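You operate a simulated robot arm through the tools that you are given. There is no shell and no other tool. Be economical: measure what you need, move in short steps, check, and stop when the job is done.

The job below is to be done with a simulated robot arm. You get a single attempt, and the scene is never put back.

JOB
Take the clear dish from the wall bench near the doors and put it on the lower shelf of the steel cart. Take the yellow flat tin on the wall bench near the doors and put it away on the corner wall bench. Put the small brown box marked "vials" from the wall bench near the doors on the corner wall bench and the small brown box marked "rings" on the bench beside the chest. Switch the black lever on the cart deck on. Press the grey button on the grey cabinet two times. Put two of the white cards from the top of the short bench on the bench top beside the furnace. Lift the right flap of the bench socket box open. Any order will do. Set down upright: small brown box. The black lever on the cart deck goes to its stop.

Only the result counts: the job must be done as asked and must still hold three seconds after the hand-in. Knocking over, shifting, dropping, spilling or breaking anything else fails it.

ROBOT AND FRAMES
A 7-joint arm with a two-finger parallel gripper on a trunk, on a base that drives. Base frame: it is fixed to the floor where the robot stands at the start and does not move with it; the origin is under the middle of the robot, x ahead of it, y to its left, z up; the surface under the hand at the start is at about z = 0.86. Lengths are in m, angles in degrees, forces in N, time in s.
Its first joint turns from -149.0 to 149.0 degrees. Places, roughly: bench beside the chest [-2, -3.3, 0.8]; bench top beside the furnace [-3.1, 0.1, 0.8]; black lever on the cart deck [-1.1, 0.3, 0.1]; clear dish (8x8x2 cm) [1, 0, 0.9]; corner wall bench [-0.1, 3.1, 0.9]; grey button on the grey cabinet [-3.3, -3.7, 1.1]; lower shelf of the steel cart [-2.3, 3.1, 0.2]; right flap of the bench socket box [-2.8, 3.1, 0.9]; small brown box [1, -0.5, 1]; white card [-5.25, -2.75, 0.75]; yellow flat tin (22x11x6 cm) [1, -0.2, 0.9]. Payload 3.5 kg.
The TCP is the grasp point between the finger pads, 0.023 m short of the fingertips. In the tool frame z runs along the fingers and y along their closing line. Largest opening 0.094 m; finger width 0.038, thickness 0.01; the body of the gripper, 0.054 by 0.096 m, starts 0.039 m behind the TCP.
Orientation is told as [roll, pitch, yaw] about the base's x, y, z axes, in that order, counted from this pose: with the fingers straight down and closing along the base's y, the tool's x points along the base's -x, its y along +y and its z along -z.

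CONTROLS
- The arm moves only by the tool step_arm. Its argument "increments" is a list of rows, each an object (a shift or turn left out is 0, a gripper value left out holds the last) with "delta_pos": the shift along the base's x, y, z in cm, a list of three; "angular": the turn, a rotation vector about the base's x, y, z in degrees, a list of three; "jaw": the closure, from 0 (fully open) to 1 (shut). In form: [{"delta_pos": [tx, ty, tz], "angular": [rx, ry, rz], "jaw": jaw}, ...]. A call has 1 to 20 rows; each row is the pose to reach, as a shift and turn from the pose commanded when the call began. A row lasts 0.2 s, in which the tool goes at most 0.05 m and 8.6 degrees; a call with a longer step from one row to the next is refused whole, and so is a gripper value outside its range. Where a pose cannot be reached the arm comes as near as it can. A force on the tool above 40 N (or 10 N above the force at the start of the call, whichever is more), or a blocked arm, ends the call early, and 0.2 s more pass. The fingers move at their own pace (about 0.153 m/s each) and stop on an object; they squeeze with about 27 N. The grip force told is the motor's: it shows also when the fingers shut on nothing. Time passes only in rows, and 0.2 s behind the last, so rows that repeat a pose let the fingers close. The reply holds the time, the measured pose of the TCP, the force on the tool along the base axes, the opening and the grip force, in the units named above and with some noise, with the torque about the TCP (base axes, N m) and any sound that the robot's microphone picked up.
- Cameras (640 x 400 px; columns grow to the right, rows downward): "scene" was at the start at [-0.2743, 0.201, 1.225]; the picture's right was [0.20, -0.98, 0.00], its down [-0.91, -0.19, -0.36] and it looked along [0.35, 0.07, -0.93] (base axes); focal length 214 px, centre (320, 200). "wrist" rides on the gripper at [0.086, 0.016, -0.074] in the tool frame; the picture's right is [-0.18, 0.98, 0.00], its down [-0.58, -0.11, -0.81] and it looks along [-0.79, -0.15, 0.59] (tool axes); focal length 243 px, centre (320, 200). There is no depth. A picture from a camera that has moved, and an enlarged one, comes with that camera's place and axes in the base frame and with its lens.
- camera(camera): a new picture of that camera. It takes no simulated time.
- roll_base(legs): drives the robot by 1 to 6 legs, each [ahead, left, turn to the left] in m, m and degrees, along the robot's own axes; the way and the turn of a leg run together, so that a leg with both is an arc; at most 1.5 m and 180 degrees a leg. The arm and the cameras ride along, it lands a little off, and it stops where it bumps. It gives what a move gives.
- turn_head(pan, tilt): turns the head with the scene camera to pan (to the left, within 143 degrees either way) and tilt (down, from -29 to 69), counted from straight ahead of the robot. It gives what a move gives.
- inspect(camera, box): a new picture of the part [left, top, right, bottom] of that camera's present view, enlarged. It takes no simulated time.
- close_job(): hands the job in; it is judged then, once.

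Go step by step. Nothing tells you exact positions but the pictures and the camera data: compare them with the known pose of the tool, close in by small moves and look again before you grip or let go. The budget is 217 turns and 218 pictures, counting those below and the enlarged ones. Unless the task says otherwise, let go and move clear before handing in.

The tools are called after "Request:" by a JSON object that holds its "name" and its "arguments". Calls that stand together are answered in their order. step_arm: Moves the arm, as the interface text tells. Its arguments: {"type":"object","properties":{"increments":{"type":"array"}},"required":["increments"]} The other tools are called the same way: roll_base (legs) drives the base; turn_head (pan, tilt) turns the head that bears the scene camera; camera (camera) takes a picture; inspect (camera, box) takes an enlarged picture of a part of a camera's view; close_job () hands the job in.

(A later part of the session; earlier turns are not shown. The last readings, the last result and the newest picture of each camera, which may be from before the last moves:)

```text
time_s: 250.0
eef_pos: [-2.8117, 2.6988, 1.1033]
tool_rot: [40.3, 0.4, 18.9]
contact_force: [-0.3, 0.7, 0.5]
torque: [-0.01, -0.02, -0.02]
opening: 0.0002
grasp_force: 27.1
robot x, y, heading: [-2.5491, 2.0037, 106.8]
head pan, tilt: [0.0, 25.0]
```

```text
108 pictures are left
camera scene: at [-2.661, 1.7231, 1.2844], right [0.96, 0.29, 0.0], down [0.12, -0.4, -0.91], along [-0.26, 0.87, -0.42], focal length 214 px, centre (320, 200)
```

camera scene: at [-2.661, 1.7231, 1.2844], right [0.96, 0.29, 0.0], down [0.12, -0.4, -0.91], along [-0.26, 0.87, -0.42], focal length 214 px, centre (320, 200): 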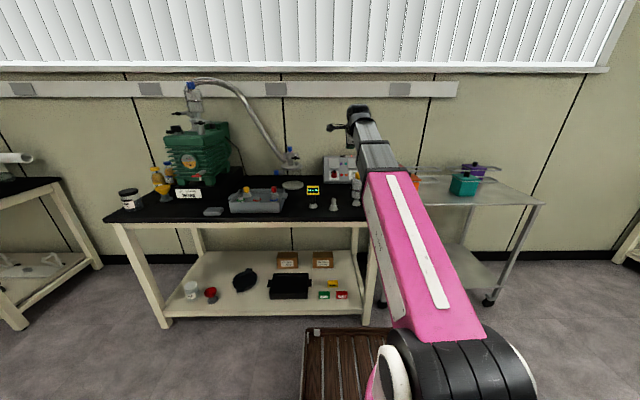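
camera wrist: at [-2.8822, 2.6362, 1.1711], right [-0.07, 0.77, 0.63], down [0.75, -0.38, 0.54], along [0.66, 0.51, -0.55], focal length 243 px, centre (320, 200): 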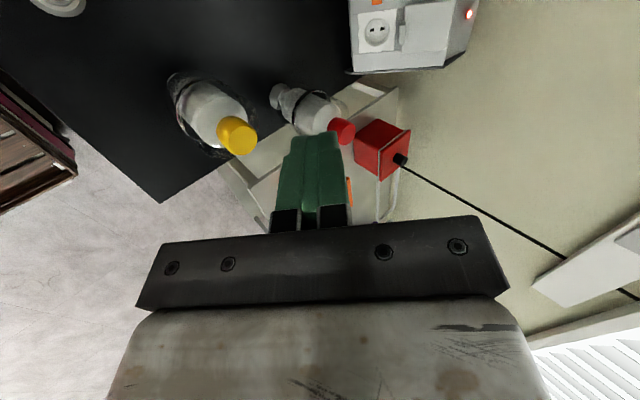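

The wrist camera shows the right flap and its tab. Move forward over the traps, then down to just in front of the tab's underside.

Request:
{"name": "step_arm", "arguments": {"increments": [{"delta_pos": [0, 4, 0]}, {"delta_pos": [-0.1, 8, 0]}, {"delta_pos": [-0.1, 12, -1]}, {"delta_pos": [-0.2, 16, -3]}, {"delta_pos": [-0.2, 19.5, -5.5]}, {"delta_pos": [-0.2, 22, -8.5]}, {"delta_pos": [-0.2, 23.5, -11.5]}, {"delta_pos": [-0.2, 23.5, -11.5]}]}}

Request:
{"name": "camera", "arguments": {"camera": "wrist"}}

```text
time_s: 251.8
eef_pos: [-2.8154, 2.9341, 0.9877]
tool_rot: [40.3, 0.5, 19.1]
contact_force: [-0.4, 0.4, 0.2]
torque: [0.02, 0.0, 0.0]
opening: 0.0
grasp_force: 27.0
robot x, y, heading: [-2.5483, 2.0025, 106.7]
head pan, tilt: [0.0, 25.0]
```

```text
107 pictures are left
camera wrist: at [-2.886, 2.8714, 1.0548], right [-0.07, 0.77, 0.63], down [0.75, -0.38, 0.54], along [0.66, 0.51, -0.55], focal length 243 px, centre (320, 200)
```

wrist: 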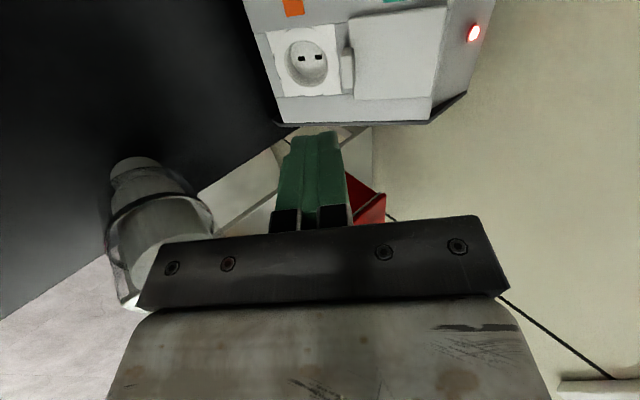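

Tab refined at (-2.833,3.023,0.910). Advance along the tool axis to just short of the panel below the tab.

Request:
{"name": "step_arm", "arguments": {"increments": [{"delta_pos": [0.2, 1.7, -1.9]}, {"delta_pos": [-0.4, 3.5, -3.8]}, {"delta_pos": [-1, 5, -5.8]}, {"delta_pos": [-1.3, 5.7, -6.8]}, {"delta_pos": [-1.4, 6.0, -7.2]}]}}

Request:
{"name": "camera", "arguments": {"camera": "wrist"}}

```text
time_s: 253.0
eef_pos: [-2.8279, 2.9949, 0.9165]
tool_rot: [40.4, 0.4, 19.1]
contact_force: [-0.8, -0.2, 1.0]
torque: [0.01, 0.02, -0.01]
opening: 0.0
grasp_force: 26.9
robot x, y, heading: [-2.5463, 2.0052, 106.5]
head pan, tilt: [0.0, 25.0]
```

```text
106 pictures are left
camera wrist: at [-2.8987, 2.9323, 0.9838], right [-0.07, 0.77, 0.63], down [0.75, -0.38, 0.54], along [0.66, 0.51, -0.55], focal length 243 px, centre (320, 200)
```

wrist: 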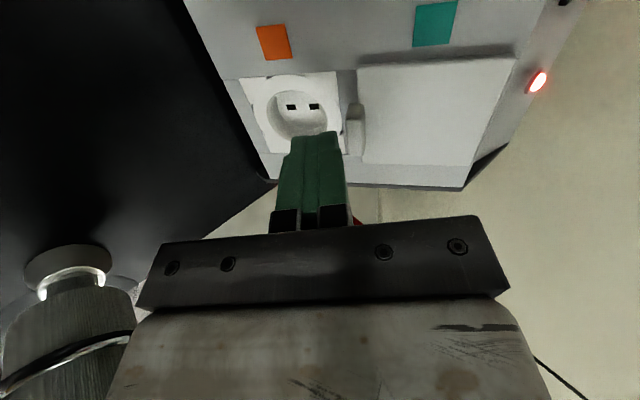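

Tip is right beside the tab. Nudge in 0.6 cm, then slide up-slope 3 cm.

Request:
{"name": "step_arm", "arguments": {"increments": [{"delta_pos": [-0.13, 0.37, -0.46]}, {"delta_pos": [-0.3, 0.94, 0.34]}, {"delta_pos": [-0.48, 1.5, 1.14]}, {"delta_pos": [-0.65, 2.1, 1.94]}]}}

Request:
{"name": "camera", "arguments": {"camera": "wrist"}}

```text
time_s: 254.0
eef_pos: [-2.8352, 3.0159, 0.9359]
tool_rot: [40.3, 0.4, 19.0]
contact_force: [0.2, -0.8, 0.4]
torque: [-0.01, 0.02, 0.0]
opening: 0.0
grasp_force: 27.4
robot x, y, heading: [-2.5478, 2.0051, 106.7]
head pan, tilt: [0.0, 25.0]
```

```text
105 pictures are left
camera wrist: at [-2.9051, 2.9527, 1.0033], right [-0.07, 0.77, 0.63], down [0.75, -0.38, 0.54], along [0.66, 0.51, -0.55], focal length 243 px, centre (320, 200)
```

wrist: 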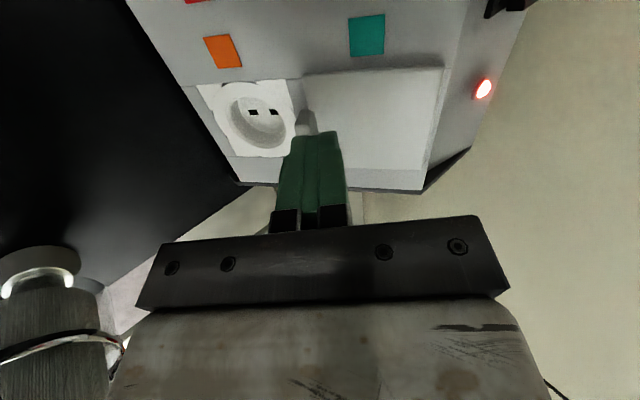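

The tip slid over the tab — not deep enough. Go back down and push in until contact with the panel.

Request:
{"name": "step_arm", "arguments": {"increments": [{"delta_pos": [0.25, -0.85, -1.2]}, {"delta_pos": [0.53, -1.75, -2.4]}, {"delta_pos": [0.4, -1.4, -2.9]}, {"delta_pos": [0.3, -1.05, -3.3]}, {"delta_pos": [0.2, -0.7, -3.75]}, {"delta_pos": [0.1, -0.4, -4.2]}]}}

Request:
{"name": "camera", "arguments": {"camera": "wrist"}}

```text
time_s: 255.4
eef_pos: [-2.8314, 3.0117, 0.8943]
tool_rot: [40.3, 0.4, 19.1]
contact_force: [-0.2, 1.3, -0.8]
torque: [0.02, -0.03, -0.02]
opening: 0.0
grasp_force: 26.9
robot x, y, heading: [-2.5471, 2.0025, 107.0]
head pan, tilt: [0.0, 25.0]
```

```text
104 pictures are left
camera wrist: at [-2.9031, 2.9487, 0.9615], right [-0.07, 0.77, 0.63], down [0.75, -0.38, 0.54], along [0.66, 0.51, -0.55], focal length 243 px, centre (320, 200)
```

wrist: 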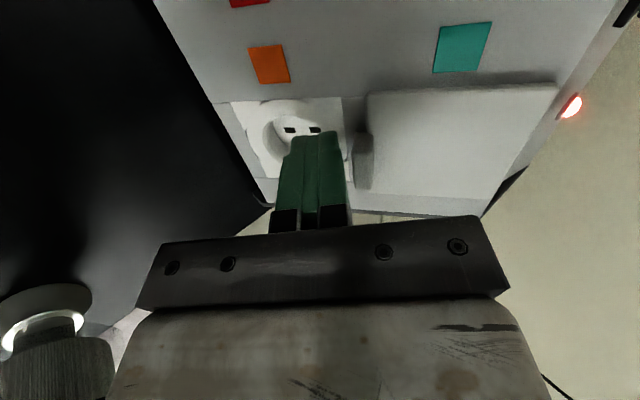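

Now the fingertip is ~2 cm deeper than the tab's outer edge. Slide up-slope.

Request:
{"name": "step_arm", "arguments": {"increments": [{"delta_pos": [-0.1, 0.34, 0.48]}, {"delta_pos": [-0.2, 0.7, 0.96]}, {"delta_pos": [-0.3, 1.0, 1.44]}, {"delta_pos": [-0.4, 1.38, 1.92]}, {"delta_pos": [-0.5, 1.7, 2.4]}]}}

Request:
{"name": "camera", "arguments": {"camera": "wrist"}}

```text
time_s: 256.1
eef_pos: [-2.8325, 3.0147, 0.9004]
tool_rot: [39.3, 0.6, 19.0]
contact_force: [2.2, -2.5, -2.1]
torque: [-0.11, 0.02, -0.09]
opening: 0.0
grasp_force: 27.1
robot x, y, heading: [-2.5475, 2.0041, 106.6]
head pan, tilt: [0.0, 25.0]
stopped in row 3: the force on the tool passed its limit at 46 N (the readings are from after the stop); the commanded pose is now the measured one
```

```text
103 pictures are left
camera wrist: at [-2.9043, 2.9525, 0.9684], right [-0.07, 0.78, 0.62], down [0.75, -0.37, 0.55], along [0.66, 0.5, -0.56], focal length 243 px, centre (320, 200)
```

wrist: 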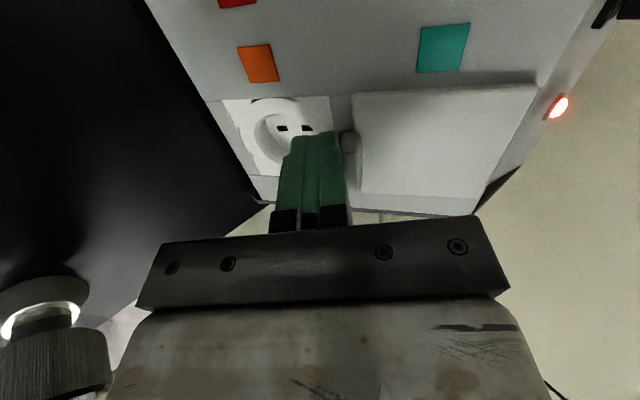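

Tip contacts the tab but pushes in-plane toward the hinge. I'll keep light up-pressure and pull outward so friction swings it.

Request:
{"name": "step_arm", "arguments": {"increments": [{"delta_pos": [-0.03, 0.11, 0.16]}, {"delta_pos": [0.03, -0.11, 0.52]}, {"delta_pos": [0.12, -0.38, 0.8]}, {"delta_pos": [0.2, -0.67, 1.15]}]}}

Request:
{"name": "camera", "arguments": {"camera": "wrist"}}

```text
time_s: 257.1
eef_pos: [-2.8309, 3.0062, 0.9121]
tool_rot: [39.4, 0.6, 18.9]
contact_force: [5.4, -17.0, -9.8]
torque: [-0.22, 0.1, -0.31]
opening: 0.0
grasp_force: 26.6
robot x, y, heading: [-2.5481, 2.0025, 106.8]
head pan, tilt: [0.0, 25.0]
```

```text
102 pictures are left
camera wrist: at [-2.902, 2.9453, 0.9807], right [-0.07, 0.78, 0.62], down [0.75, -0.37, 0.55], along [0.66, 0.5, -0.56], focal length 243 px, centre (320, 200)
```

wrist: 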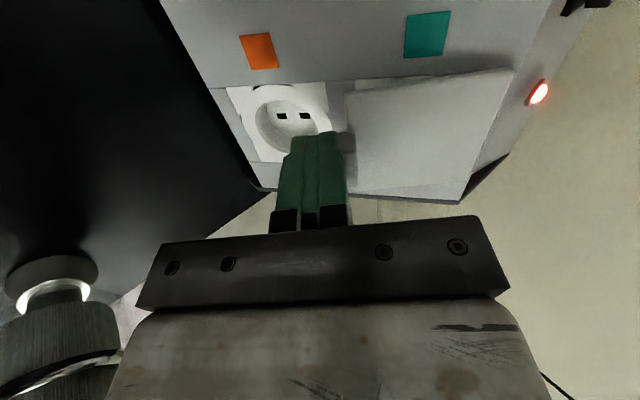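

The flap has started to swing. Continue along the arc.

Request:
{"name": "step_arm", "arguments": {"increments": [{"delta_pos": [0.11, -0.36, 0.5]}, {"delta_pos": [0.22, -0.72, 1.0]}, {"delta_pos": [0.3, -1.0, 1.55]}, {"delta_pos": [0.39, -1.28, 2.13]}, {"delta_pos": [0.45, -1.46, 2.75]}, {"delta_pos": [0.5, -1.6, 3.4]}]}}

Request:
{"name": "camera", "arguments": {"camera": "wrist"}}

```text
time_s: 258.6
eef_pos: [-2.827, 2.9937, 0.9468]
tool_rot: [39.4, 0.4, 19.0]
contact_force: [3.7, -5.6, -2.8]
torque: [-0.07, -0.03, -0.17]
opening: 0.0001
grasp_force: 27.0
robot x, y, heading: [-2.5486, 2.0045, 107.0]
head pan, tilt: [0.0, 25.0]
```

```text
101 pictures are left
camera wrist: at [-2.8976, 2.9308, 1.0149], right [-0.07, 0.78, 0.62], down [0.75, -0.38, 0.55], along [0.66, 0.5, -0.56], focal length 243 px, centre (320, 200)
```

wrist: 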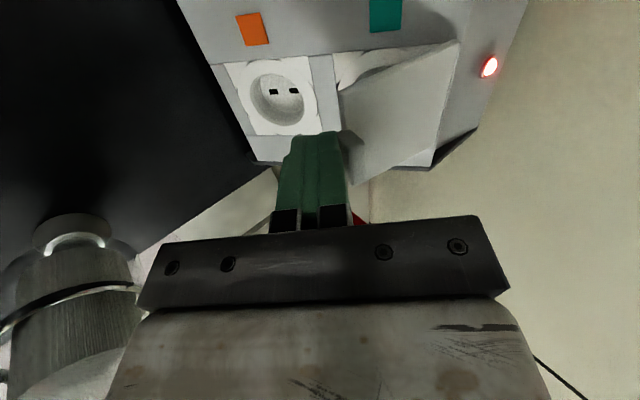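

Opening nicely. Continue the arc to about 90°.

Request:
{"name": "step_arm", "arguments": {"increments": [{"delta_pos": [0.02, -0.05, 0.66]}, {"delta_pos": [0.03, -0.09, 1.32]}, {"delta_pos": [0, -0.02, 2.0]}, {"delta_pos": [0, 0, 2.6]}, {"delta_pos": [-0.06, 0.2, 3.5]}, {"delta_pos": [-0.11, 0.4, 4.4]}, {"delta_pos": [-0.25, 0.9, 5.3]}, {"delta_pos": [-0.4, 1.3, 6.1]}]}}

Request:
{"name": "camera", "arguments": {"camera": "wrist"}}

```text
time_s: 260.4
eef_pos: [-2.83, 3.0047, 1.008]
tool_rot: [39.5, 0.5, 18.8]
contact_force: [-0.6, 0.1, -0.6]
torque: [0.02, 0.0, -0.02]
opening: 0.0
grasp_force: 26.9
robot x, y, heading: [-2.5488, 2.0022, 106.7]
head pan, tilt: [0.0, 25.0]
```

```text
100 pictures are left
camera wrist: at [-2.9016, 2.9433, 1.0758], right [-0.07, 0.78, 0.62], down [0.75, -0.37, 0.55], along [0.66, 0.5, -0.56], focal length 243 px, centre (320, 200)
```

wrist: 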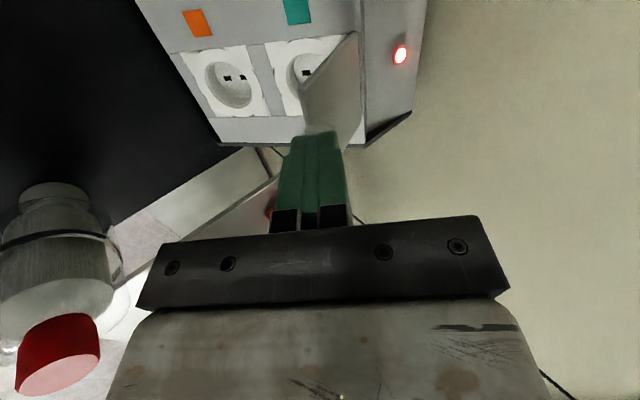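

The flap stands at ~58° but the finger slipped past its edge. I'll retreat, go under it, and push again from inside.

Request:
{"name": "step_arm", "arguments": {"increments": [{"delta_pos": [0.62, -1.73, 2.17]}, {"delta_pos": [1.24, -3.47, 4.34]}, {"delta_pos": [1.9, -5.65, 1.3]}, {"delta_pos": [2.57, -7.83, -1.74]}, {"delta_pos": [1.8, -5.65, -4.5]}, {"delta_pos": [1.0, -3.45, -7.23]}, {"delta_pos": [1.0, -3.45, -7.23]}]}}

Request:
{"name": "camera", "arguments": {"camera": "wrist"}}

```text
time_s: 261.9
eef_pos: [-2.8232, 2.9706, 0.9325]
tool_rot: [39.4, 0.6, 18.9]
contact_force: [0.1, -0.6, 0.0]
torque: [-0.01, 0.02, 0.02]
opening: 0.0001
grasp_force: 27.6
robot x, y, heading: [-2.5458, 2.0068, 106.6]
head pan, tilt: [0.0, 25.0]
```

```text
99 pictures are left
camera wrist: at [-2.8939, 2.909, 1.0011], right [-0.07, 0.78, 0.62], down [0.75, -0.37, 0.55], along [0.66, 0.5, -0.56], focal length 243 px, centre (320, 200)
```

wrist: 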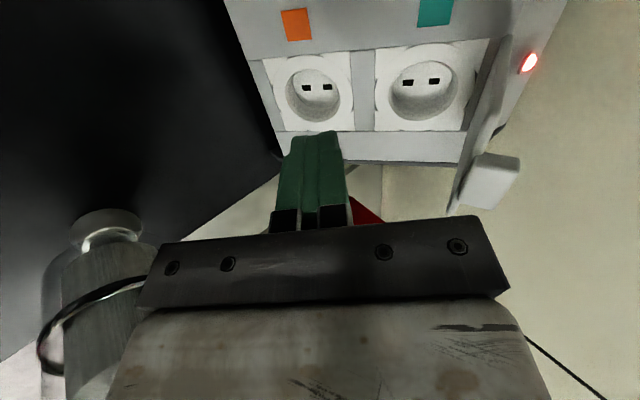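

The flap now stands ~90° out. Push it further from the inside to be sure.

Request:
{"name": "step_arm", "arguments": {"increments": [{"delta_pos": [-0.5, 1.7, 2.4]}, {"delta_pos": [-1.0, 3.4, 4.8]}, {"delta_pos": [-1.3, 4.4, 6.2]}, {"delta_pos": [-1.5, 5.0, 7.0]}, {"delta_pos": [-1.65, 5.5, 7.7]}, {"delta_pos": [-1.8, 6.0, 8.4]}]}}

Request:
{"name": "camera", "arguments": {"camera": "wrist"}}

```text
time_s: 263.4
eef_pos: [-2.8382, 3.0314, 1.0192]
tool_rot: [39.5, 0.4, 18.8]
contact_force: [0.3, 0.8, 1.0]
torque: [0.04, -0.01, 0.01]
opening: 0.0001
grasp_force: 27.0
robot x, y, heading: [-2.5498, 2.0057, 106.7]
head pan, tilt: [0.0, 25.0]
```

```text
98 pictures are left
camera wrist: at [-2.9097, 2.9693, 1.0877], right [-0.07, 0.78, 0.62], down [0.75, -0.37, 0.55], along [0.66, 0.5, -0.56], focal length 243 px, centre (320, 200)
```

wrist: 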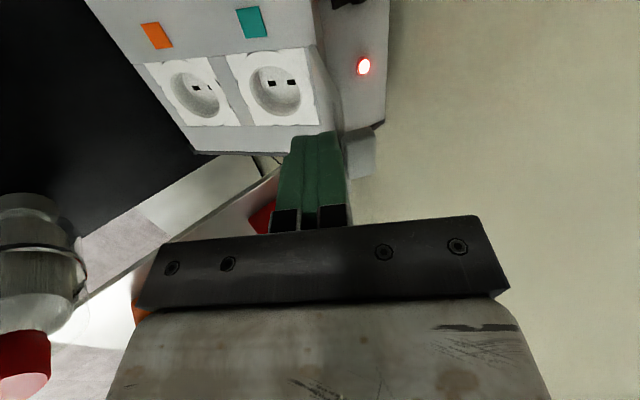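

Flap is well past 90°. A little more, then retreat outward and check it stays.

Request:
{"name": "step_arm", "arguments": {"increments": [{"delta_pos": [-0.2, 0.6, 0.8]}, {"delta_pos": [-0.35, 1.15, 1.6]}, {"delta_pos": [0.1, -0.1, 3.0]}, {"delta_pos": [0.8, -2.2, 5.5]}, {"delta_pos": [1.5, -4.6, 8.5]}, {"delta_pos": [2.0, -8, 10]}, {"delta_pos": [2.5, -12, 10]}]}}

Request:
{"name": "camera", "arguments": {"camera": "wrist"}}

```text
time_s: 264.0
eef_pos: [-2.841, 3.0358, 1.0284]
tool_rot: [38.4, 0.6, 18.7]
contact_force: [4.2, -6.6, -6.9]
torque: [-0.26, 0.01, -0.17]
opening: 0.0
grasp_force: 26.9
robot x, y, heading: [-2.5457, 2.0071, 106.6]
head pan, tilt: [0.0, 25.0]
stopped in row 3: the force on the tool passed its limit at 49 N (the readings are from after the stop); the commanded pose is now the measured one
```

```text
97 pictures are left
camera wrist: at [-2.9121, 2.9759, 1.0964], right [-0.07, 0.79, 0.61], down [0.75, -0.36, 0.56], along [0.66, 0.49, -0.56], focal length 243 px, centre (320, 200)
```

wrist: 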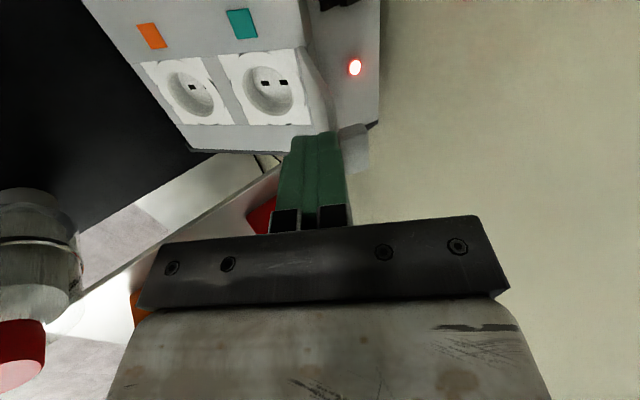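

It's at its stop — fully open. Retreat along the tool axis.

Request:
{"name": "step_arm", "arguments": {"increments": [{"delta_pos": [0.1, -0.3, -0.4]}, {"delta_pos": [0.5, -1.5, 1.1]}, {"delta_pos": [1.2, -3.6, 3.8]}, {"delta_pos": [2.0, -6.0, 6.9]}, {"delta_pos": [2.7, -9.5, 9]}, {"delta_pos": [3.3, -13.5, 10]}, {"delta_pos": [4, -18, 10]}]}}

Request:
{"name": "camera", "arguments": {"camera": "wrist"}}

Request:
{"name": "inspect", "arguments": {"camera": "scene", "box": [290, 130, 410, 220]}}

```text
time_s: 265.6
eef_pos: [-2.8021, 2.8558, 1.1287]
tool_rot: [38.4, 0.6, 18.9]
contact_force: [-0.8, -0.6, 0.8]
torque: [-0.01, 0.0, 0.01]
opening: 0.0001
grasp_force: 26.5
robot x, y, heading: [-2.5497, 2.0046, 106.5]
head pan, tilt: [0.0, 25.0]
```

```text
96 pictures are left
camera wrist: at [-2.8734, 2.7945, 1.1975], right [-0.07, 0.79, 0.61], down [0.75, -0.37, 0.56], along [0.66, 0.49, -0.56], focal length 243 px, centre (320, 200)
```

wrist: 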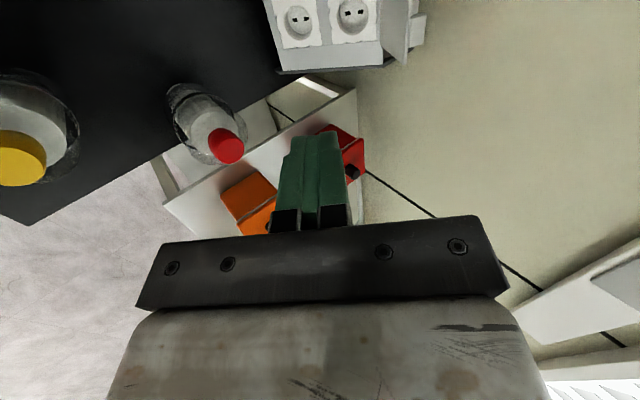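

```text
4.44 times, centred on (350, 175) of scene
camera zoom: at [-2.6608, 1.7226, 1.2844], right [0.96, 0.29, 0.0], down [0.12, -0.4, -0.91], along [-0.26, 0.87, -0.42], focal length 953 px, centre (187, 311)
```

zoom: 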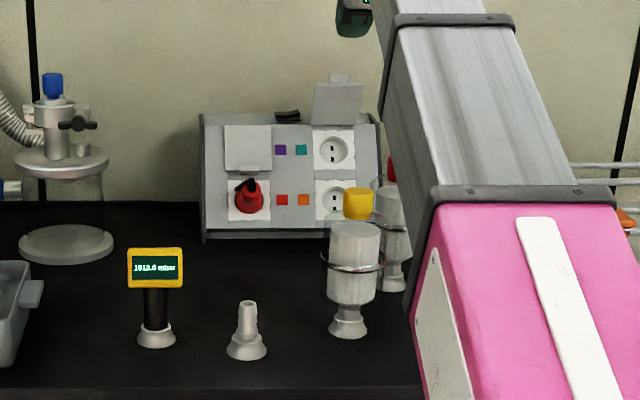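

Flap stays open. Next the black lever on the push cart by the island's east end: back off, un-tilt, turn east and drive.

Request:
{"name": "roll_base", "arguments": {"legs": [[-0.45, 0, 0]]}}

Request:
{"name": "step_arm", "arguments": {"increments": [{"angular": [-7.6, -2.3, 0], "delta_pos": [0, 0, -2]}, {"angular": [-15.3, -4.7, 0], "delta_pos": [0, 0, -4]}, {"angular": [-22.9, -7, 0], "delta_pos": [0, 0, -7]}, {"angular": [-30.6, -9.4, 0], "delta_pos": [0, 0, -10]}, {"angular": [-36.8, -11.3, 0], "delta_pos": [0, 0, -13]}]}}

Request:
{"name": "roll_base", "arguments": {"legs": [[0, 0, -106], [1.4, 0, 0], [0, 0, -90]]}}

Request:
{"name": "turn_head", "arguments": {"pan": 0, "tilt": 35}}

Request:
{"name": "camera", "arguments": {"camera": "scene"}}

```text
time_s: 268.3
eef_pos: [-2.6773, 2.4171, 1.1292]
tool_rot: [38.5, 0.7, 19.5]
contact_force: [0.2, -0.2, -1.4]
torque: [0.02, 0.01, -0.03]
opening: 0.0
grasp_force: 27.0
robot x, y, heading: [-2.4165, 1.5693, 106.8]
head pan, tilt: [0.0, 25.0]
```

```text
time_s: 269.5
eef_pos: [-2.6781, 2.4175, 0.998]
tool_rot: [-0.1, 1.8, 18.5]
contact_force: [-0.4, 0.0, -0.2]
torque: [-0.05, -0.01, -0.01]
opening: 0.0
grasp_force: 27.2
robot x, y, heading: [-2.4168, 1.5696, 107.2]
head pan, tilt: [0.0, 25.0]
```

```text
time_s: 284.8
eef_pos: [-1.0016, 0.6972, 0.9983]
tool_rot: [0.0, 2.0, -177.9]
contact_force: [-0.6, 0.2, -0.6]
torque: [-0.02, 0.03, 0.04]
opening: 0.0002
grasp_force: 27.0
robot x, y, heading: [-1.0172, 1.5868, -89.2]
head pan, tilt: [0.0, 25.0]
```

```text
time_s: 285.6
eef_pos: [-1.001, 0.698, 0.9982]
tool_rot: [0.0, 1.8, -177.9]
contact_force: [0.1, -0.8, 0.5]
torque: [-0.01, -0.03, 0.02]
opening: 0.0
grasp_force: 26.5
robot x, y, heading: [-1.0137, 1.5867, -89.3]
head pan, tilt: [0.0, 35.0]
```

```text
94 pictures are left
camera scene: at [-0.8265, 1.8292, 1.2687], right [-1.0, -0.01, 0.0], down [-0.01, 0.57, -0.82], along [0.01, -0.82, -0.57], focal length 214 px, centre (320, 200)
```

scene: 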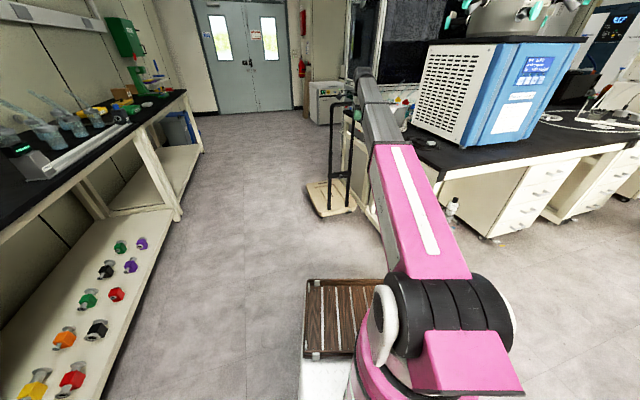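

Request:
{"name": "inspect", "arguments": {"camera": "scene", "box": [290, 90, 386, 220]}}

```text
3.08 times, centred on (338, 155) of scene
camera zoom: at [-0.8265, 1.8292, 1.2687], right [-1.0, -0.01, 0.0], down [-0.01, 0.57, -0.82], along [0.01, -0.82, -0.57], focal length 660 px, centre (265, 338)
```

zoom: 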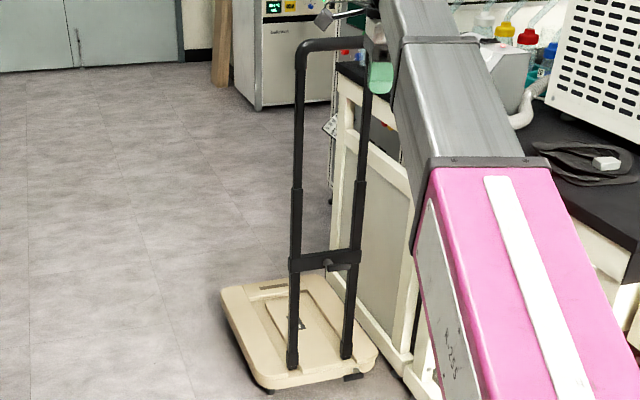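

The black lever is a pedal at the cart deck's north edge near (-1.06,0.34,0.1). I'll retract the arm a bit, shift the base, and lower the hand for a close look.

Request:
{"name": "step_arm", "arguments": {"increments": [{"delta_pos": [0, 3, -2], "angular": [0, -1.8, 0]}, {"delta_pos": [0, 7, -4], "angular": [0, -1.8, 0]}, {"delta_pos": [0, 11, -6], "angular": [0, -1.8, 0]}, {"delta_pos": [0, 15, -8], "angular": [0, -1.8, 0]}, {"delta_pos": [0, 18, -10], "angular": [0, -1.8, 0]}]}}

Request:
{"name": "roll_base", "arguments": {"legs": [[0, 0.26, 0], [0.42, 0, 0]]}}

Request:
{"name": "step_arm", "arguments": {"increments": [{"delta_pos": [0, 0, -5]}, {"delta_pos": [0, 0, -10]}, {"delta_pos": [0, 0, -15]}, {"delta_pos": [0, 0, -20]}, {"delta_pos": [0, 0, -25]}, {"delta_pos": [0, 0, -30]}, {"delta_pos": [0, 0, -35]}, {"delta_pos": [0, 0, -40]}, {"delta_pos": [0, 0, -45]}, {"delta_pos": [0, 0, -50]}]}}

Request:
{"name": "camera", "arguments": {"camera": "wrist"}}

```text
time_s: 286.8
eef_pos: [-0.9998, 0.8776, 0.899]
tool_rot: [0.1, 3.7, -178.0]
contact_force: [-1.4, -0.2, 0.7]
torque: [-0.02, 0.0, -0.01]
opening: 0.0
grasp_force: 27.2
robot x, y, heading: [-1.0149, 1.5873, -89.5]
head pan, tilt: [0.0, 35.0]
```

```text
time_s: 290.8
eef_pos: [-0.733, 0.4602, 0.898]
tool_rot: [0.1, 3.7, -177.9]
contact_force: [0.9, -0.2, 0.2]
torque: [0.01, -0.03, 0.03]
opening: 0.0
grasp_force: 26.4
robot x, y, heading: [-0.7447, 1.1704, -89.3]
head pan, tilt: [0.0, 35.0]
```

```text
time_s: 293.0
eef_pos: [-0.7329, 0.4592, 0.3972]
tool_rot: [0.0, 3.6, -177.9]
contact_force: [-0.2, 0.0, -0.4]
torque: [0.02, 0.03, 0.02]
opening: 0.0002
grasp_force: 27.2
robot x, y, heading: [-0.7466, 1.1695, -89.1]
head pan, tilt: [0.0, 35.0]
```

```text
92 pictures are left
camera wrist: at [-0.6513, 0.4463, 0.4776], right [-0.15, -0.99, -0.01], down [-0.64, 0.09, 0.77], along [-0.76, 0.12, -0.64], focal length 243 px, centre (320, 200)
```

wrist: 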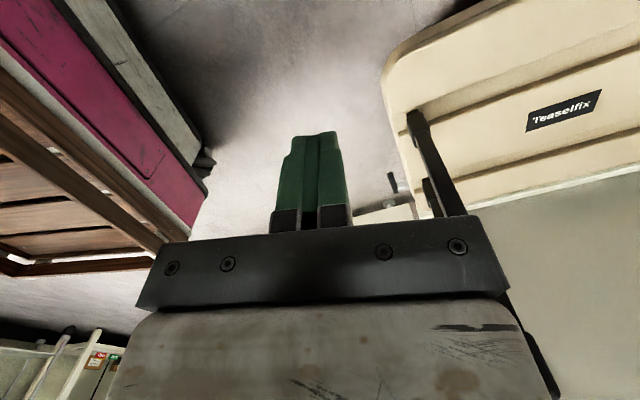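

Request:
{"name": "inspect", "arguments": {"camera": "wrist", "box": [340, 150, 450, 225]}}

```text
5.33 times, centred on (395, 188) of wrist
camera zoom: at [-0.6513, 0.4463, 0.4776], right [-0.15, -0.99, -0.01], down [-0.64, 0.09, 0.77], along [-0.76, 0.12, -0.64], focal length 1294 px, centre (-80, 267)
```

zoom: 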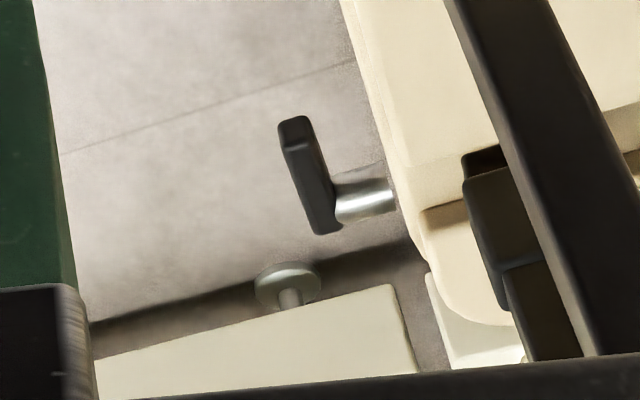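

The lever is a black bar on a silver shaft at the deck's north edge. Let me look at it with the scene camera for on/off marks.

Request:
{"name": "turn_head", "arguments": {"pan": -25, "tilt": 45}}

Request:
{"name": "camera", "arguments": {"camera": "scene"}}

```text
time_s: 293.9
eef_pos: [-0.7328, 0.4602, 0.3991]
tool_rot: [0.1, 3.8, -177.9]
contact_force: [0.0, 0.5, -0.1]
torque: [-0.03, -0.01, -0.02]
opening: 0.0
grasp_force: 26.4
robot x, y, heading: [-0.7481, 1.1697, -89.0]
head pan, tilt: [-25.0, 45.0]
```

```text
90 pictures are left
camera scene: at [-0.5938, 1.4276, 1.2539], right [-0.91, 0.41, 0.0], down [0.29, 0.64, -0.71], along [-0.29, -0.65, -0.71], focal length 214 px, centre (320, 200)
```

scene: 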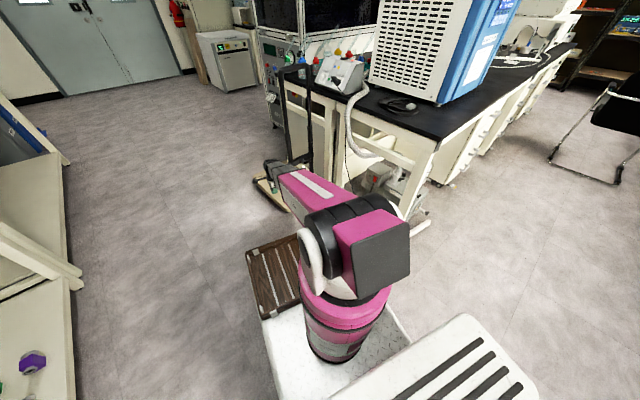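

Request:
{"name": "step_arm", "arguments": {"increments": [{"delta_pos": [-4, 1, -1], "angular": [0, -1.8, 0]}, {"delta_pos": [-8, 2, -2], "angular": [0, -3.6, 0]}, {"delta_pos": [-12, 3, -3], "angular": [0, -3.6, 0]}, {"delta_pos": [-15, 4, -5], "angular": [0, -3.6, 0]}, {"delta_pos": [-15, 4, -8], "angular": [0, -3.6, 0]}]}}

Request:
{"name": "inspect", "arguments": {"camera": "wrist", "box": [300, 60, 540, 210]}}

```text
time_s: 295.1
eef_pos: [-0.8845, 0.5022, 0.3188]
tool_rot: [0.2, 7.3, -177.9]
contact_force: [-0.1, -0.3, -0.2]
torque: [-0.01, -0.04, 0.03]
opening: 0.0
grasp_force: 27.0
robot x, y, heading: [-0.7475, 1.1701, -89.3]
head pan, tilt: [-25.0, 45.0]
```

```text
2.67 times, centred on (420, 135) of wrist
camera zoom: at [-0.8079, 0.4884, 0.4036], right [-0.15, -0.99, -0.02], down [-0.68, 0.09, 0.73], along [-0.72, 0.12, -0.69], focal length 647 px, centre (53, 373)
```

zoom: 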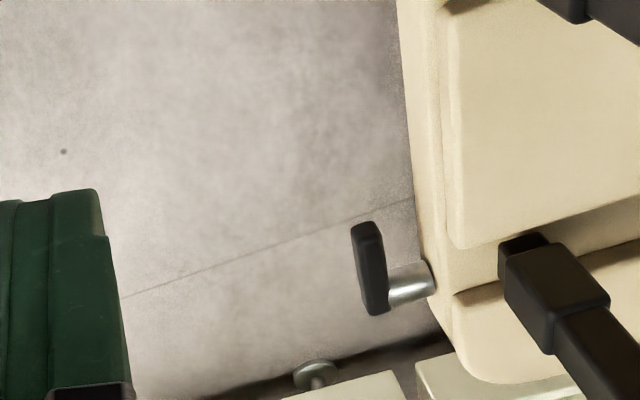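

Lever bar runs from hub (-1.085,0.340,0.108) to tip (-1.039,0.354,0.092). I'll pull the hand back, move the base 0.18 m closer, then align above the tip.

Request:
{"name": "step_arm", "arguments": {"increments": [{"delta_pos": [-2, 4, 0], "angular": [0, 3.5, 0]}, {"delta_pos": [-4, 8, 0], "angular": [0, 7.2, 0]}, {"delta_pos": [-7, 11, 0], "angular": [0, 7.2, 0]}, {"delta_pos": [-11, 12, 0], "angular": [0, 7.2, 0]}]}}

Request:
{"name": "roll_base", "arguments": {"legs": [[0.17, 0, 0]]}}

Request:
{"name": "camera", "arguments": {"camera": "wrist"}}

```text
time_s: 296.1
eef_pos: [-0.9909, 0.6187, 0.3183]
tool_rot: [-0.1, 0.1, -177.7]
contact_force: [1.1, -0.3, 0.7]
torque: [-0.02, -0.01, -0.01]
opening: 0.0002
grasp_force: 26.6
robot x, y, heading: [-0.742, 1.1693, -89.1]
head pan, tilt: [-25.0, 45.0]
```

```text
time_s: 297.5
eef_pos: [-0.9897, 0.4536, 0.3181]
tool_rot: [0.0, 0.1, -178.0]
contact_force: [0.0, -0.2, 1.3]
torque: [0.01, 0.03, 0.01]
opening: 0.0001
grasp_force: 26.8
robot x, y, heading: [-0.7464, 1.0004, -89.4]
head pan, tilt: [-25.0, 45.0]
```

```text
88 pictures are left
camera wrist: at [-0.9048, 0.4401, 0.3928], right [-0.15, -0.99, 0.0], down [-0.59, 0.09, 0.81], along [-0.8, 0.12, -0.59], focal length 243 px, centre (320, 200)
```

wrist: 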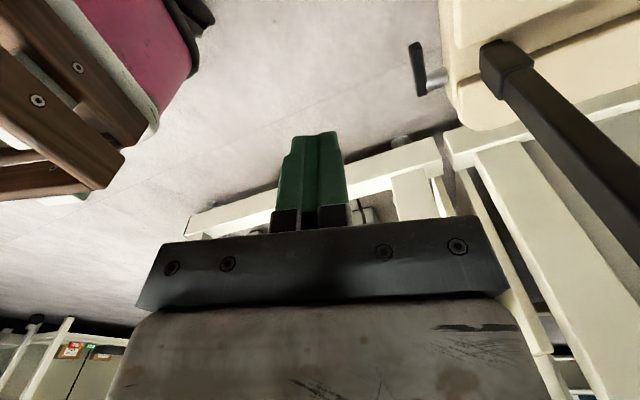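

Triangulation confirmed. Move above the lever tip and lower to just above it.

Request:
{"name": "step_arm", "arguments": {"increments": [{"delta_pos": [-2, -4, -2]}, {"delta_pos": [-4, -8, -5]}, {"delta_pos": [-5.3, -10.2, -9]}, {"delta_pos": [-5.3, -10.2, -13]}, {"delta_pos": [-5.3, -10.2, -15.5]}]}}

Request:
{"name": "camera", "arguments": {"camera": "wrist"}}

```text
refused: row 2 steps farther than a row can; nothing moved
```

```text
87 pictures are left
camera wrist: at [-0.9048, 0.4401, 0.3928], right [-0.15, -0.99, 0.0], down [-0.59, 0.09, 0.81], along [-0.8, 0.12, -0.59], focal length 243 px, centre (320, 200)
```

wrist: 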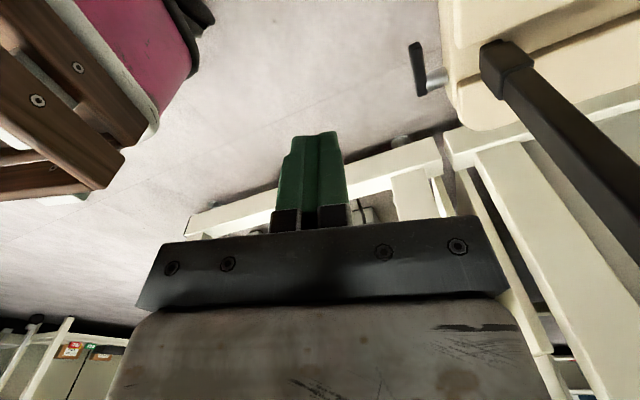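

Request:
{"name": "step_arm", "arguments": {"increments": [{"delta_pos": [-1.5, -3, -1.5]}, {"delta_pos": [-3, -6, -3]}, {"delta_pos": [-4.3, -8.2, -6]}, {"delta_pos": [-5.3, -10.2, -9]}, {"delta_pos": [-5.3, -10.2, -12.5]}, {"delta_pos": [-5.3, -10.2, -15.5]}]}}

Request:
{"name": "camera", "arguments": {"camera": "wrist"}}

```text
time_s: 298.9
eef_pos: [-1.0448, 0.3521, 0.1616]
tool_rot: [0.0, 0.1, -178.1]
contact_force: [-1.0, -0.5, -1.2]
torque: [-0.01, 0.01, 0.01]
opening: 0.0
grasp_force: 26.8
robot x, y, heading: [-0.7433, 1.0028, -89.5]
head pan, tilt: [-25.0, 45.0]
```

```text
86 pictures are left
camera wrist: at [-0.958, 0.3379, 0.2359], right [-0.15, -0.99, 0.0], down [-0.59, 0.09, 0.81], along [-0.8, 0.12, -0.59], focal length 243 px, centre (320, 200)
```

wrist: 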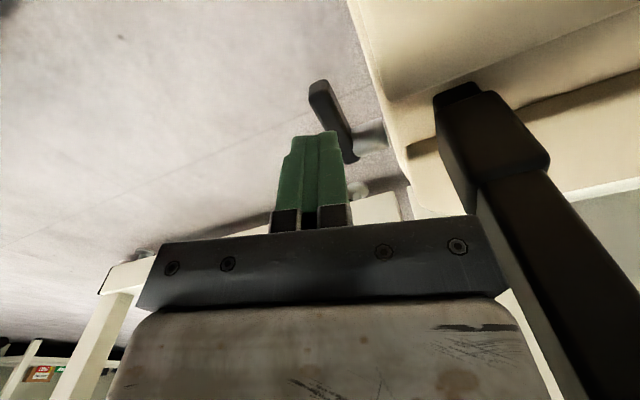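

Aligned above the lever. Press down gently as a test of direction.

Request:
{"name": "step_arm", "arguments": {"increments": [{"delta_pos": [0, 0, -2]}, {"delta_pos": [0, 0, -3.2]}, {"delta_pos": [0, 0, -3.8]}, {"delta_pos": [0, 0, -4.3]}, {"delta_pos": [0, 0, -4.8]}]}}

Request:
{"name": "camera", "arguments": {"camera": "wrist"}}

```text
time_s: 299.7
eef_pos: [-1.0424, 0.3524, 0.1318]
tool_rot: [0.2, 0.0, -178.0]
contact_force: [0.2, -1.2, 11.9]
torque: [-0.08, 0.18, 0.0]
opening: 0.0001
grasp_force: 27.1
robot x, y, heading: [-0.7456, 1.0069, -89.2]
head pan, tilt: [-25.0, 45.0]
stopped in row 3: the force on the tool passed its limit at 49 N (the readings are from after the stop); the commanded pose is now the measured one
```

```text
85 pictures are left
camera wrist: at [-0.9572, 0.3389, 0.2064], right [-0.15, -0.99, 0.0], down [-0.59, 0.09, 0.81], along [-0.8, 0.12, -0.59], focal length 243 px, centre (320, 200)
```

wrist: 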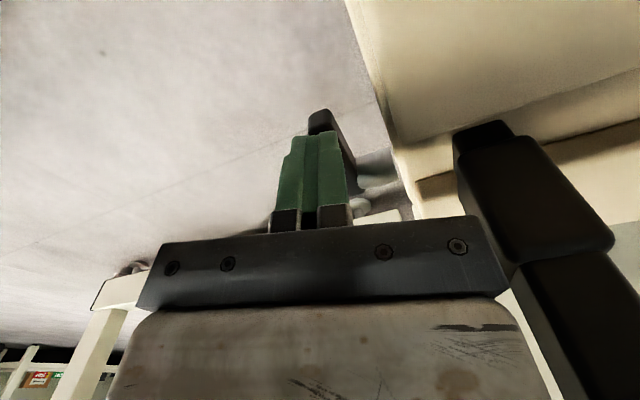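

It's at its lower stop, so "on" is up. I'll raise, rotate 15°, half-open and straddle the bar to lift it.

Request:
{"name": "step_arm", "arguments": {"increments": [{"delta_pos": [0, 0, 2.5], "jaw": 0.66}, {"delta_pos": [-0.4, 0, 4], "angular": [0, 0, 7.5]}, {"delta_pos": [-0.9, 0.1, 4], "angular": [0, 0, 15]}, {"delta_pos": [-0.9, 0.1, 4], "angular": [0, 0, 15]}]}}

Request:
{"name": "camera", "arguments": {"camera": "wrist"}}

```text
time_s: 300.7
eef_pos: [-1.0527, 0.3528, 0.1714]
tool_rot: [0.1, 0.1, -162.8]
contact_force: [-0.4, 0.3, -0.7]
torque: [0.03, 0.01, -0.02]
opening: 0.0322
grasp_force: 0.0
robot x, y, heading: [-0.7466, 1.0021, -89.1]
head pan, tilt: [-25.0, 45.0]
```

```text
84 pictures are left
camera wrist: at [-0.9663, 0.3623, 0.2452], right [0.11, -0.99, 0.0], down [-0.59, -0.07, 0.81], along [-0.8, -0.09, -0.59], focal length 243 px, centre (320, 200)
```

wrist: 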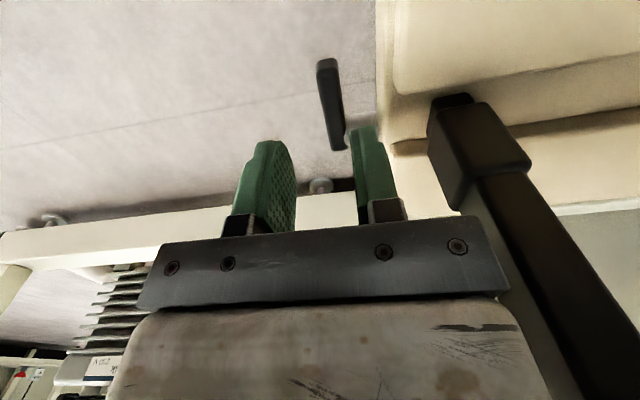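

Bar is between the fingers. Fine adjust, descend to bar height, and grip lightly.

Request:
{"name": "step_arm", "arguments": {"increments": [{"delta_pos": [0.6, -0.1, -2]}, {"delta_pos": [0.6, -0.1, -4.5]}, {"delta_pos": [0.6, -0.1, -6.2]}, {"delta_pos": [0.6, -0.1, -7.2]}]}}

Request:
{"name": "camera", "arguments": {"camera": "wrist"}}

```text
time_s: 301.7
eef_pos: [-1.0457, 0.3526, 0.0981]
tool_rot: [0.2, 0.1, -163.0]
contact_force: [0.5, 1.0, -0.6]
torque: [0.01, 0.01, -0.01]
opening: 0.0321
grasp_force: 0.2
robot x, y, heading: [-0.7463, 1.0022, -89.1]
head pan, tilt: [-25.0, 45.0]
```

```text
83 pictures are left
camera wrist: at [-0.9606, 0.361, 0.1731], right [0.11, -0.99, 0.0], down [-0.59, -0.06, 0.81], along [-0.8, -0.09, -0.59], focal length 243 px, centre (320, 200)
```

wrist: 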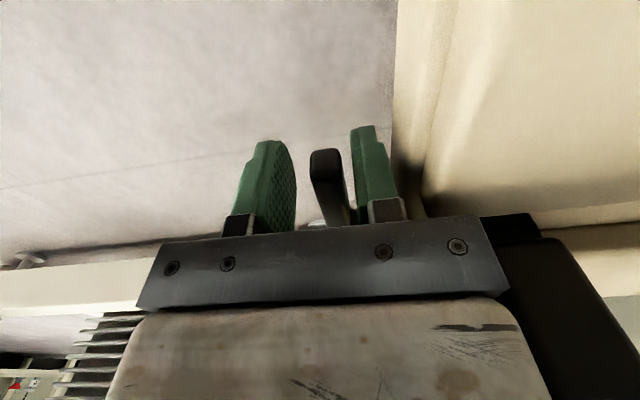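

Bar sits between the fingers. Close and lift along an arc.

Request:
{"name": "step_arm", "arguments": {"increments": [{"jaw": 1}, {"jaw": 1}, {"delta_pos": [0.1, 0.03, 0.6], "jaw": 1}, {"delta_pos": [0.2, 0.06, 1.2], "jaw": 1}, {"delta_pos": [0.1, 0.03, 1.8], "jaw": 1}, {"delta_pos": [0, 0, 2.4], "jaw": 1}, {"delta_pos": [-0.3, -0.09, 3.0], "jaw": 1}, {"delta_pos": [-0.6, -0.18, 3.55], "jaw": 1}]}}

Request:
{"name": "camera", "arguments": {"camera": "wrist"}}

```text
time_s: 303.5
eef_pos: [-1.0502, 0.3515, 0.1353]
tool_rot: [0.1, 0.2, -162.8]
contact_force: [15.0, 5.4, -23.6]
torque: [0.35, -1.2, 1.29]
opening: 0.0139
grasp_force: 45.4
robot x, y, heading: [-0.7432, 1.0045, -89.2]
head pan, tilt: [-25.0, 45.0]
```

```text
82 pictures are left
camera wrist: at [-0.9643, 0.3608, 0.2092], right [0.11, -0.99, 0.0], down [-0.59, -0.07, 0.8], along [-0.8, -0.09, -0.59], focal length 243 px, centre (320, 200)
```

wrist: 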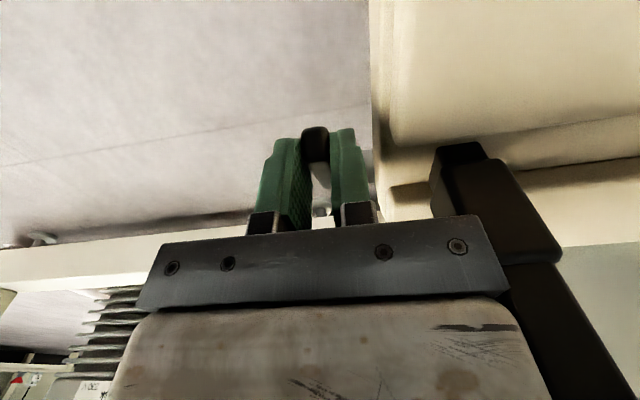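

The bar rose to ~+15°. Continue a little more to confirm the stop.

Request:
{"name": "step_arm", "arguments": {"increments": [{"delta_pos": [0, 0, 0.4], "jaw": 1}, {"delta_pos": [-0.1, 0, 0.8], "jaw": 1}]}}

Request:
{"name": "camera", "arguments": {"camera": "wrist"}}

```text
time_s: 304.1
eef_pos: [-1.0538, 0.3503, 0.1428]
tool_rot: [-0.1, -0.1, -163.0]
contact_force: [0.8, 3.4, -28.1]
torque: [0.16, -0.82, 1.33]
opening: 0.0139
grasp_force: 45.1
robot x, y, heading: [-0.743, 1.0018, -89.4]
head pan, tilt: [-25.0, 45.0]
```

```text
81 pictures are left
camera wrist: at [-0.9673, 0.3595, 0.2168], right [0.11, -0.99, 0.0], down [-0.59, -0.06, 0.81], along [-0.8, -0.09, -0.59], focal length 243 px, centre (320, 200)
```

wrist: 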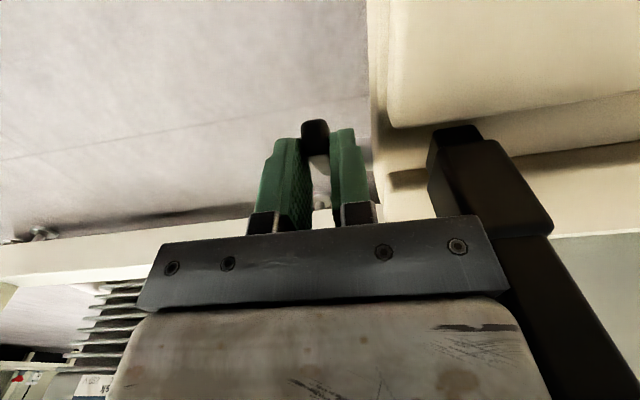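

The grip is slipping; I'll re-grip lower on the bar and lift again.

Request:
{"name": "step_arm", "arguments": {"increments": [{"jaw": 0.66}, {"jaw": 0.66}, {"delta_pos": [0, 0.3, -1.2], "jaw": 0.66}, {"delta_pos": [0, 0.3, -2.4], "jaw": 0.66}, {"delta_pos": [0, 0.3, -2.4], "jaw": 1}, {"delta_pos": [0, 0.3, -2.4], "jaw": 1}, {"delta_pos": [-0.25, 0.2, -1.5], "jaw": 1}, {"delta_pos": [-0.6, 0.1, -0.7], "jaw": 1}, {"delta_pos": [-1.1, 0, 0], "jaw": 1}]}}

Request:
{"name": "camera", "arguments": {"camera": "wrist"}}

```text
time_s: 305.7
eef_pos: [-1.0512, 0.3537, 0.1188]
tool_rot: [-0.1, 0.5, -162.7]
contact_force: [0.2, -0.3, -5.9]
torque: [-0.26, -0.25, 1.38]
opening: 0.0141
grasp_force: 45.1
robot x, y, heading: [-0.7412, 1.003, -89.3]
head pan, tilt: [-25.0, 45.0]
stopped in row 7: the force on the tool passed its limit at 53 N (the readings are from after the stop); the commanded pose is now the measured one
```

```text
80 pictures are left
camera wrist: at [-0.9658, 0.3629, 0.1946], right [0.12, -0.99, 0.0], down [-0.59, -0.07, 0.8], along [-0.8, -0.09, -0.6], focal length 243 px, centre (320, 200)
```

wrist: 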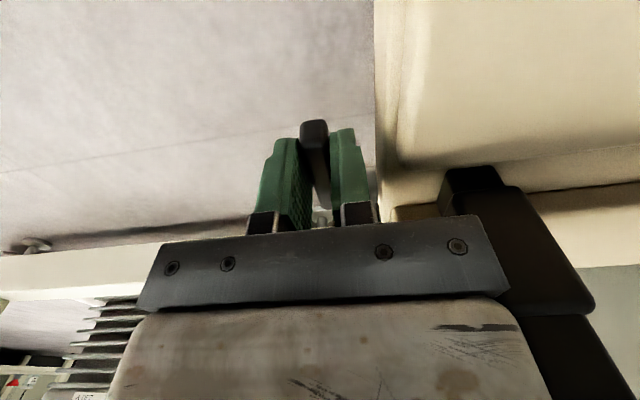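

The lever dropped back partway. I'll lift slowly, rotating the hand along with the bar so it doesn't slip.

Request:
{"name": "step_arm", "arguments": {"increments": [{"delta_pos": [0.02, 0, 0.34], "angular": [1.46, -4.8, 0], "jaw": 1}, {"delta_pos": [0.01, 0, 0.65], "angular": [2.9, -9.6, 0], "jaw": 1}, {"delta_pos": [-0.03, 0, 1.0], "angular": [4.7, -15.3, 0], "jaw": 1}, {"delta_pos": [-0.11, -0.03, 1.4], "angular": [6.4, -21, 0], "jaw": 1}, {"delta_pos": [-0.23, -0.07, 1.75], "angular": [8.2, -26.8, 0], "jaw": 1}, {"delta_pos": [-0.38, -0.12, 2.1], "angular": [9.9, -32.5, 0], "jaw": 1}]}}

Request:
{"name": "camera", "arguments": {"camera": "wrist"}}

```text
time_s: 307.1
eef_pos: [-1.0583, 0.3507, 0.1384]
tool_rot: [0.1, 34.1, -162.8]
contact_force: [-31.8, -12.1, -14.2]
torque: [-0.52, 0.94, 1.37]
opening: 0.0137
grasp_force: 44.8
robot x, y, heading: [-0.7438, 1.0027, -89.1]
head pan, tilt: [-25.0, 45.0]
```

```text
79 pictures are left
camera wrist: at [-1.0252, 0.3445, 0.2497], right [0.14, -0.98, -0.1], down [-0.92, -0.17, 0.34], along [-0.35, 0.04, -0.93], focal length 243 px, centre (320, 200)
```

wrist: 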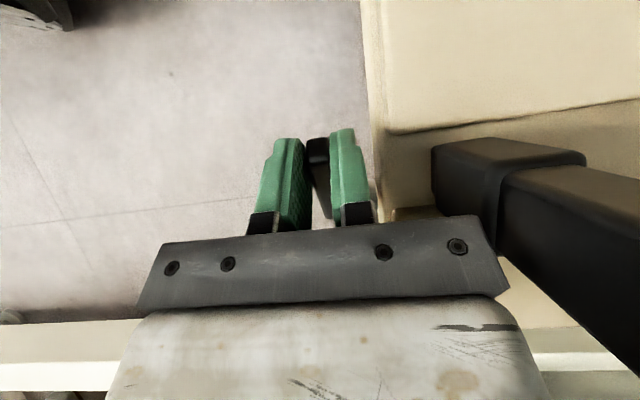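

The lever is turning with the hand (~25° up). Continue further.

Request:
{"name": "step_arm", "arguments": {"increments": [{"delta_pos": [-0.25, -0.08, 0.3], "angular": [1.7, -5.7, 0], "jaw": 1}, {"delta_pos": [-0.5, -0.15, 0.55], "angular": [3.5, -11.5, 0], "jaw": 1}, {"delta_pos": [-0.8, -0.25, 0.8], "angular": [5.3, -17.2, 0], "jaw": 1}]}}

Request:
{"name": "camera", "arguments": {"camera": "wrist"}}

```text
time_s: 307.9
eef_pos: [-1.0634, 0.3504, 0.1476]
tool_rot: [0.1, 52.1, -162.8]
contact_force: [-28.1, -11.3, -18.1]
torque: [-0.63, 0.99, 0.88]
opening: 0.0137
grasp_force: 44.9
robot x, y, heading: [-0.7424, 1.0029, -89.5]
head pan, tilt: [-25.0, 45.0]
```

```text
78 pictures are left
camera wrist: at [-1.0663, 0.3318, 0.2608], right [0.18, -0.97, -0.14], down [-0.98, -0.19, 0.04], along [-0.06, 0.14, -0.99], focal length 243 px, centre (320, 200)
```

wrist: 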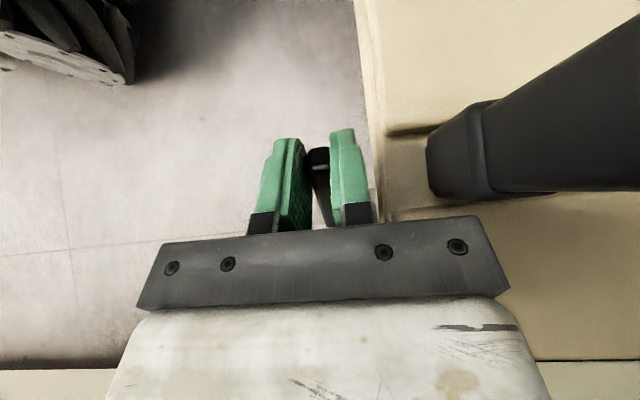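

Lever follows but the hand would lean into the island. I'll release, see whether it stays, and re-approach leaning the other way.

Request:
{"name": "step_arm", "arguments": {"increments": [{"jaw": 0.6}, {"jaw": 0.6}, {"delta_pos": [0.3, 0.1, 2], "angular": [-2, 6.5, 0], "jaw": 0.6}, {"delta_pos": [0.8, 0.2, 4], "angular": [-4, 13.5, 0], "jaw": 0.6}, {"delta_pos": [1.2, 0.3, 6], "angular": [-6.4, 21, 0], "jaw": 0.6}, {"delta_pos": [1.2, 0.3, 6.5], "angular": [-8.8, 28.7, 0], "jaw": 0.6}, {"delta_pos": [1.2, 0.3, 6.5], "angular": [-11, 36, 0], "jaw": 0.6}, {"delta_pos": [1.2, 0.3, 6.5], "angular": [-13.4, 44, 0], "jaw": 0.6}, {"delta_pos": [1.2, 0.3, 6.5], "angular": [-15.2, 49.8, 0], "jaw": 0.6}]}}

Request:
{"name": "camera", "arguments": {"camera": "wrist"}}

```text
time_s: 309.9
eef_pos: [-1.051, 0.3539, 0.2153]
tool_rot: [-0.1, 0.3, -162.9]
contact_force: [-0.4, 0.9, 0.1]
torque: [0.02, 0.03, 0.0]
opening: 0.0375
grasp_force: 0.2
robot x, y, heading: [-0.744, 1.0048, -88.9]
head pan, tilt: [-25.0, 45.0]
```

```text
77 pictures are left
camera wrist: at [-0.9658, 0.3624, 0.2895], right [0.11, -0.99, 0.0], down [-0.59, -0.07, 0.8], along [-0.8, -0.09, -0.6], focal length 243 px, centre (320, 200)
```

wrist: 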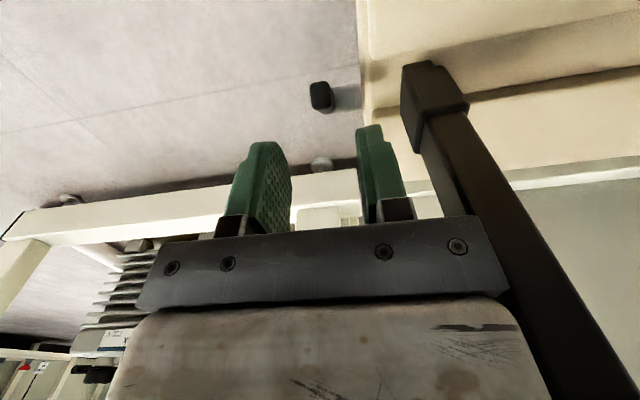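

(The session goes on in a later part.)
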